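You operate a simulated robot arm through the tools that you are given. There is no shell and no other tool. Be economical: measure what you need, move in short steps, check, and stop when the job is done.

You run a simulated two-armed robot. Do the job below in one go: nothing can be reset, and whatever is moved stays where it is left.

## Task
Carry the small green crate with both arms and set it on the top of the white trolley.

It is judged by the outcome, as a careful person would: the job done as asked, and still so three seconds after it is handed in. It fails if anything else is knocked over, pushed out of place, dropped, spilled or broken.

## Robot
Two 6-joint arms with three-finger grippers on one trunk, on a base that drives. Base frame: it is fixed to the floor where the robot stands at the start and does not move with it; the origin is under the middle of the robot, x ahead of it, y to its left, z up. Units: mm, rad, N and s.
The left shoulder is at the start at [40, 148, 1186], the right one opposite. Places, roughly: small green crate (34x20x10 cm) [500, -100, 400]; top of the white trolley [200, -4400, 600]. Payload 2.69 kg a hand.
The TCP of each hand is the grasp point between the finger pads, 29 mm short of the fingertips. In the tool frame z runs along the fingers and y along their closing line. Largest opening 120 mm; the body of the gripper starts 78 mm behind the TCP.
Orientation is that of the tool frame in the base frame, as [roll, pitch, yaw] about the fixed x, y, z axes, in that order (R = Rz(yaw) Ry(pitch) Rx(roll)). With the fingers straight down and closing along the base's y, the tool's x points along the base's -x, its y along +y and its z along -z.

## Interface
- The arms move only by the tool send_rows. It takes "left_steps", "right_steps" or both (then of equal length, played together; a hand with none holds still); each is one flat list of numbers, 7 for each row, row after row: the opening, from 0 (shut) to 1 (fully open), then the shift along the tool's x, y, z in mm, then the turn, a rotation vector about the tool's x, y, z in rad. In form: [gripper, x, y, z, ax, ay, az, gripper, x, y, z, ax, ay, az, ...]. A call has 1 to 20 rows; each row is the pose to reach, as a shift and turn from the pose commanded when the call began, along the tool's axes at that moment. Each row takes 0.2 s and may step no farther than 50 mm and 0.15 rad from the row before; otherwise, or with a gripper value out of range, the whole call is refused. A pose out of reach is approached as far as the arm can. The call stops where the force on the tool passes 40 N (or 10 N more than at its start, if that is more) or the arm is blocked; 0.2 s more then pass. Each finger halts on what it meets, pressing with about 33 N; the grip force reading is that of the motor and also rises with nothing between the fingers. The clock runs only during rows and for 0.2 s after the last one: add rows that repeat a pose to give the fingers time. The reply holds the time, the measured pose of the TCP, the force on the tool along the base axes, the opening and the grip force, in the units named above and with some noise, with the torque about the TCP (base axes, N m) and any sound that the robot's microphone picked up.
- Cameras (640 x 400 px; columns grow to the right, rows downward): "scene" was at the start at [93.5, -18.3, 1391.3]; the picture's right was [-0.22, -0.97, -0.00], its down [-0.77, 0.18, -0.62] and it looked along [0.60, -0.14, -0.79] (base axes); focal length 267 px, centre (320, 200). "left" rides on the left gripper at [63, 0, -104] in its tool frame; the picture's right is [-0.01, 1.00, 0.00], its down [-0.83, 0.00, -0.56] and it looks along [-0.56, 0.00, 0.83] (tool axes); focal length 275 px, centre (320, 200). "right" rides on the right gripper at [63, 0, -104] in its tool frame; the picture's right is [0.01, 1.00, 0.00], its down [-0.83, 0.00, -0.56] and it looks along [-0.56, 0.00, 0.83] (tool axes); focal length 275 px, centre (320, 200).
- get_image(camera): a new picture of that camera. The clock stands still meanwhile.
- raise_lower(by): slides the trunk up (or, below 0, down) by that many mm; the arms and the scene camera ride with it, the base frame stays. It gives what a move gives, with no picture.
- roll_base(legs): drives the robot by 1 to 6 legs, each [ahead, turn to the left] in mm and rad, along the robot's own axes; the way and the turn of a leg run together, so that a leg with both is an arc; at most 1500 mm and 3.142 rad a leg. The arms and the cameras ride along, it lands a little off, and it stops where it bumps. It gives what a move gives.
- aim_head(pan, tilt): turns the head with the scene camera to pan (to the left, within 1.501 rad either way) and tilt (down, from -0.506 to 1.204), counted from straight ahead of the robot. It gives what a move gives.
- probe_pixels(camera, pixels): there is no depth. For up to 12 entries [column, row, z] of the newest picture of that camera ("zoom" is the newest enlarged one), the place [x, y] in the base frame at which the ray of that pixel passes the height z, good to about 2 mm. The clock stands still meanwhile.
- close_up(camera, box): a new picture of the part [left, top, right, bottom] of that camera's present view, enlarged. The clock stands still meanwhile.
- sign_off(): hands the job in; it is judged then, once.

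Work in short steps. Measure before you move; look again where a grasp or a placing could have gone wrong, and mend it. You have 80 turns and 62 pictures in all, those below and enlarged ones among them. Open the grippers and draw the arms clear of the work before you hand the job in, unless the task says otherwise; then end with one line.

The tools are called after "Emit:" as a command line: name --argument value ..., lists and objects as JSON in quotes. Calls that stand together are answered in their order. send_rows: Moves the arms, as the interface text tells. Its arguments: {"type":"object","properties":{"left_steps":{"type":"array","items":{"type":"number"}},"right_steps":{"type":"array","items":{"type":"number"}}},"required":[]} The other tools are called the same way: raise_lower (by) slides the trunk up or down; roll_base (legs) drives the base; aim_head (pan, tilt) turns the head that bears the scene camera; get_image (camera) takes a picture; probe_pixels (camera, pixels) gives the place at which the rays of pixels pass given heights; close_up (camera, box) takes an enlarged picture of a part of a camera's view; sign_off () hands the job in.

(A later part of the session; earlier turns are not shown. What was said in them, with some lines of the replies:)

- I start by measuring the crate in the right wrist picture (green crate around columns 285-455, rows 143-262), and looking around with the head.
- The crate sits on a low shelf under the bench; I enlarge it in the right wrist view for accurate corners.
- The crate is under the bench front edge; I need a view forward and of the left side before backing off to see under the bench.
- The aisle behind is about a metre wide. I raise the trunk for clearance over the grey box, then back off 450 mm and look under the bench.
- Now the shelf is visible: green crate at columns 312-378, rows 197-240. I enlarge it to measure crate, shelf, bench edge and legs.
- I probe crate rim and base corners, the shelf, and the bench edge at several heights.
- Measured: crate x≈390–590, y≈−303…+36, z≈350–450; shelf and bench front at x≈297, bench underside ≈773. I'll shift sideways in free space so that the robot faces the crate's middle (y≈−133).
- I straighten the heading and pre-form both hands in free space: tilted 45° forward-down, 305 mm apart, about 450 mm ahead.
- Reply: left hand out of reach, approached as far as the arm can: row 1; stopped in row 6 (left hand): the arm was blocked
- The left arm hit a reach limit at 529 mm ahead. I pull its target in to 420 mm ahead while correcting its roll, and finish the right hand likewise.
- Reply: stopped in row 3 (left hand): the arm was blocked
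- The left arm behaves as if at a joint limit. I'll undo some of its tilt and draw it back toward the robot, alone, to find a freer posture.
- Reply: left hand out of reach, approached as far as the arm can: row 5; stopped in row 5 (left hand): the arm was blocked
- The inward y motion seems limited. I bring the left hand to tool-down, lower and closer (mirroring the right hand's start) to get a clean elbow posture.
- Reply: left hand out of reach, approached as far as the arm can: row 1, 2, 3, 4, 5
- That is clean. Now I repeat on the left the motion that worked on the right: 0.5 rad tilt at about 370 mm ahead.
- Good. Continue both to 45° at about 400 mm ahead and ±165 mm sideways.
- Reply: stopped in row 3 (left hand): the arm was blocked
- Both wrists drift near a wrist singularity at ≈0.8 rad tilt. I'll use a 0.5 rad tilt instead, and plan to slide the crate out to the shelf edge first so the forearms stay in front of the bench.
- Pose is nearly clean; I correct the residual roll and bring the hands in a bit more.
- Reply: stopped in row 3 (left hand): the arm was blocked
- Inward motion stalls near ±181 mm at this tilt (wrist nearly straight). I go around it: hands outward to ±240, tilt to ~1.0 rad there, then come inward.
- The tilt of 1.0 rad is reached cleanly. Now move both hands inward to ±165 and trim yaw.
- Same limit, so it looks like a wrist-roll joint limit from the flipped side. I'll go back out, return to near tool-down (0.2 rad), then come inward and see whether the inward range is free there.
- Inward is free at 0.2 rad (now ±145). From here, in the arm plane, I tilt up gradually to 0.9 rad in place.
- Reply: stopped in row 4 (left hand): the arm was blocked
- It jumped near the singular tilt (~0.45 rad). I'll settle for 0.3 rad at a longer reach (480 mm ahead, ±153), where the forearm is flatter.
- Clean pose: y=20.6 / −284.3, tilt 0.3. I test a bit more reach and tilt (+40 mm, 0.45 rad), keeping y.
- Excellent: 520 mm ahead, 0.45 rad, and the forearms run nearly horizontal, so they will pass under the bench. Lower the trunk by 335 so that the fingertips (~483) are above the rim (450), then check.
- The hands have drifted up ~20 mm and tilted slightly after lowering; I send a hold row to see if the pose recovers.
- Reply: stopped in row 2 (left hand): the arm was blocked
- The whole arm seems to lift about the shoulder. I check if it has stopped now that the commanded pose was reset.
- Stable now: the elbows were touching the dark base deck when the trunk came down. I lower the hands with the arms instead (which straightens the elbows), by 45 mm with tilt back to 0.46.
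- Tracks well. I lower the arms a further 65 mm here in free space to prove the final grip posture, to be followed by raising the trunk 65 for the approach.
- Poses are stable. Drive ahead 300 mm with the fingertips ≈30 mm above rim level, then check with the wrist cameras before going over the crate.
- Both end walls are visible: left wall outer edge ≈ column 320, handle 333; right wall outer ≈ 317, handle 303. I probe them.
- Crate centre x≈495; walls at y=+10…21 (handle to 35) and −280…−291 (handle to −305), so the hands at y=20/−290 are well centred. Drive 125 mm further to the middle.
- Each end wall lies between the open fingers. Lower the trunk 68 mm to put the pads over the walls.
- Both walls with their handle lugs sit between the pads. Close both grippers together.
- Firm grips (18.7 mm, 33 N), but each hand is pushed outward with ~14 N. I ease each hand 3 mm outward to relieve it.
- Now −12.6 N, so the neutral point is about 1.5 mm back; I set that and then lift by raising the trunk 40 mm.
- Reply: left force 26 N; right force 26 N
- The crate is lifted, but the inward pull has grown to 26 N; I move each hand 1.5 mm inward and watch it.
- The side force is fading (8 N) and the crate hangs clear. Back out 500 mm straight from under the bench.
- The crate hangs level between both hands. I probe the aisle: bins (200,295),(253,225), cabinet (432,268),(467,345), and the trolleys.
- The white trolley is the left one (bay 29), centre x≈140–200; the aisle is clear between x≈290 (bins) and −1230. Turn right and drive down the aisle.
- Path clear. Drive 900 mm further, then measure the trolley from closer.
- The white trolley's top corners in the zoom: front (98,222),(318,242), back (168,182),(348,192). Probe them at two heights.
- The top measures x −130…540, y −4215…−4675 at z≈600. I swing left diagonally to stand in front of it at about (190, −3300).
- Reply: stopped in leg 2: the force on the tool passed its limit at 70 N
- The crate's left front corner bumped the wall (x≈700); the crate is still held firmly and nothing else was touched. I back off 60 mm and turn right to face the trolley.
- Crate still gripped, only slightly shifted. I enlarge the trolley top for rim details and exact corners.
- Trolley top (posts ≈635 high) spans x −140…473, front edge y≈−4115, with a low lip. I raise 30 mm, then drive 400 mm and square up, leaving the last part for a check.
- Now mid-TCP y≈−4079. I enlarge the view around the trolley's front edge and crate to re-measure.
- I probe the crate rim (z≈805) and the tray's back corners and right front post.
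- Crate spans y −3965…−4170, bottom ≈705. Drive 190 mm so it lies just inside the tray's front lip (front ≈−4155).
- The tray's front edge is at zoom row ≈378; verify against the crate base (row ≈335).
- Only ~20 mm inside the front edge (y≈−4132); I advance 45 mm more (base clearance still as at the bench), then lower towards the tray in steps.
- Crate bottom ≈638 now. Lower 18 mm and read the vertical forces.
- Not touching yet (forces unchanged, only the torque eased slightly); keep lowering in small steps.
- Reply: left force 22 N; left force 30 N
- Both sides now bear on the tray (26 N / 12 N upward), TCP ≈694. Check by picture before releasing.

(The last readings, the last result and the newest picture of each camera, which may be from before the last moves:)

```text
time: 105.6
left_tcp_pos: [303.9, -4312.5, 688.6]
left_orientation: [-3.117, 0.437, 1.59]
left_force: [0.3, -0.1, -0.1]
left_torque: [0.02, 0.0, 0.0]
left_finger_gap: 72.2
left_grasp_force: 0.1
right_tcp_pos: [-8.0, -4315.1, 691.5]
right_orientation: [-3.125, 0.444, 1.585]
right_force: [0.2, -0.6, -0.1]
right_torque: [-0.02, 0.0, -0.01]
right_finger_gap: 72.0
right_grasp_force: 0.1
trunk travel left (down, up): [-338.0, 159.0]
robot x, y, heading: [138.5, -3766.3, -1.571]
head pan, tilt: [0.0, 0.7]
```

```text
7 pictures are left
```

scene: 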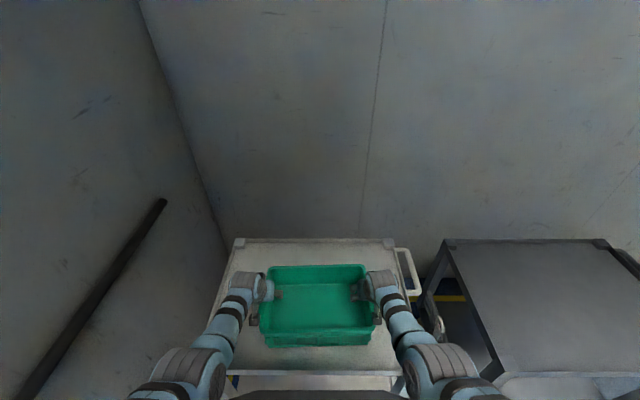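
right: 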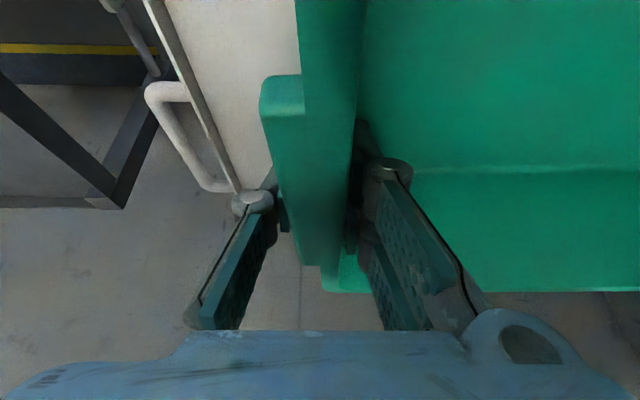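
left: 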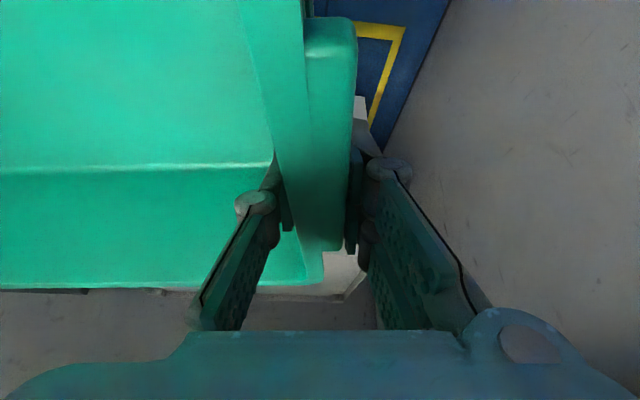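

Released with all forces zero, and the crate rests on the tray. Raise straight up 120 mm to clear the rim, then back away.

Emit:
raise_lower --by 120

Emit:
get_image --camera "left"

Emit:
roll_base --legs '[[-450, 0]]'

Emit:
get_image --camera "scene"

```text
time: 107.1
left_tcp_pos: [304.1, -4312.2, 810.9]
left_orientation: [-3.118, 0.436, 1.591]
left_force: [-0.2, -0.6, -0.7]
left_torque: [-0.02, 0.0, -0.01]
left_finger_gap: 71.8
left_grasp_force: 0.0
right_tcp_pos: [-6.9, -4316.2, 811.7]
right_orientation: [-3.125, 0.445, 1.587]
right_force: [-0.2, 0.2, 0.2]
right_torque: [0.0, 0.02, 0.01]
right_finger_gap: 72.0
right_grasp_force: 0.0
trunk travel left (down, up): [-458.0, 39.0]
robot x, y, heading: [143.4, -3770.5, -1.568]
head pan, tilt: [0.0, 0.7]
```

```text
6 pictures are left
```

left: 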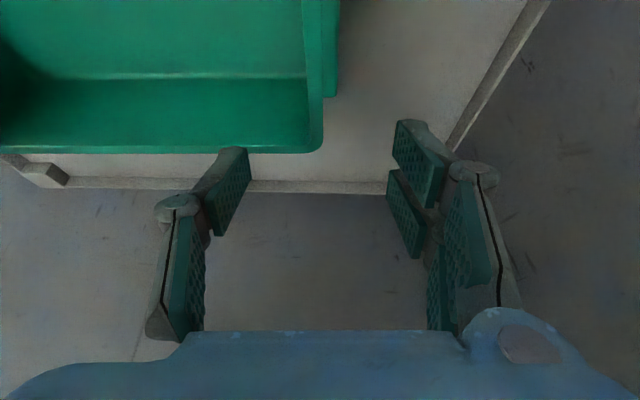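

```text
time: 109.8
left_tcp_pos: [301.7, -3869.9, 808.8]
left_orientation: [-3.114, 0.435, 1.584]
left_force: [0.1, -0.1, -0.6]
left_torque: [0.01, -0.04, 0.0]
left_finger_gap: 71.8
left_grasp_force: 0.0
right_tcp_pos: [-9.8, -3870.2, 810.7]
right_orientation: [-3.123, 0.442, 1.579]
right_force: [0.2, -0.4, 0.0]
right_torque: [0.01, 0.02, 0.02]
right_finger_gap: 71.9
right_grasp_force: 0.2
trunk travel left (down, up): [-458.0, 39.0]
robot x, y, heading: [144.5, -3327.9, -1.576]
head pan, tilt: [0.0, 0.7]
```

```text
5 pictures are left
```

scene: 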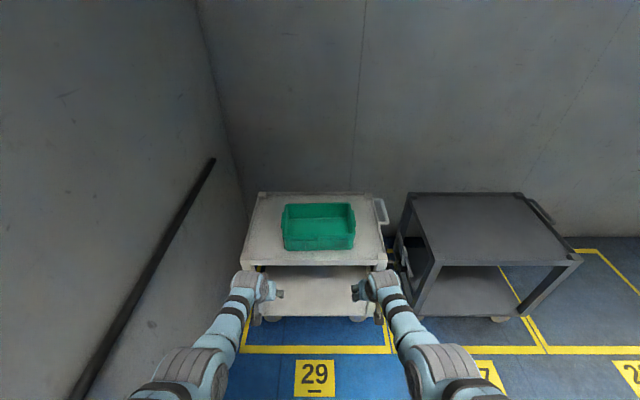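

The crate sits flat and upright on the white trolley's top, with both hands clear and the trolley still in bay 29. I open the grippers fully and hand in.

Emit:
send_rows --left_steps '[1, 0, 0, 0, 0, 0, 0, 1, 0, 0, 0, 0, 0, 0, 1, 0, 0, 0, 0, 0, 0]' --right_steps '[1, 0, 0, 0, 0, 0, 0, 1, 0, 0, 0, 0, 0, 0, 1, 0, 0, 0, 0, 0, 0]'

Emit:
sign_off

```text
time: 110.6
left_tcp_pos: [301.4, -3868.2, 810.0]
left_orientation: [-3.116, 0.436, 1.585]
left_force: [-0.7, 1.6, -0.7]
left_torque: [0.0, -0.01, -0.04]
left_finger_gap: 120.1
left_grasp_force: 0.0
right_tcp_pos: [-10.5, -3869.8, 811.5]
right_orientation: [-3.122, 0.445, 1.579]
right_force: [-0.2, -0.4, 0.2]
right_torque: [-0.02, 0.01, 0.0]
right_finger_gap: 120.1
right_grasp_force: 0.1
trunk travel left (down, up): [-458.0, 39.0]
robot x, y, heading: [143.5, -3327.5, -1.578]
head pan, tilt: [0.0, 0.7]
```

```text
The job is handed in.
```

The small green crate was carried with both arms and now stands flat on top of the white trolley, with the grippers open and the arms clear; on the way its front left corner bumped the wall once (70 N), but it stayed gripped and I saw nothing else moved.
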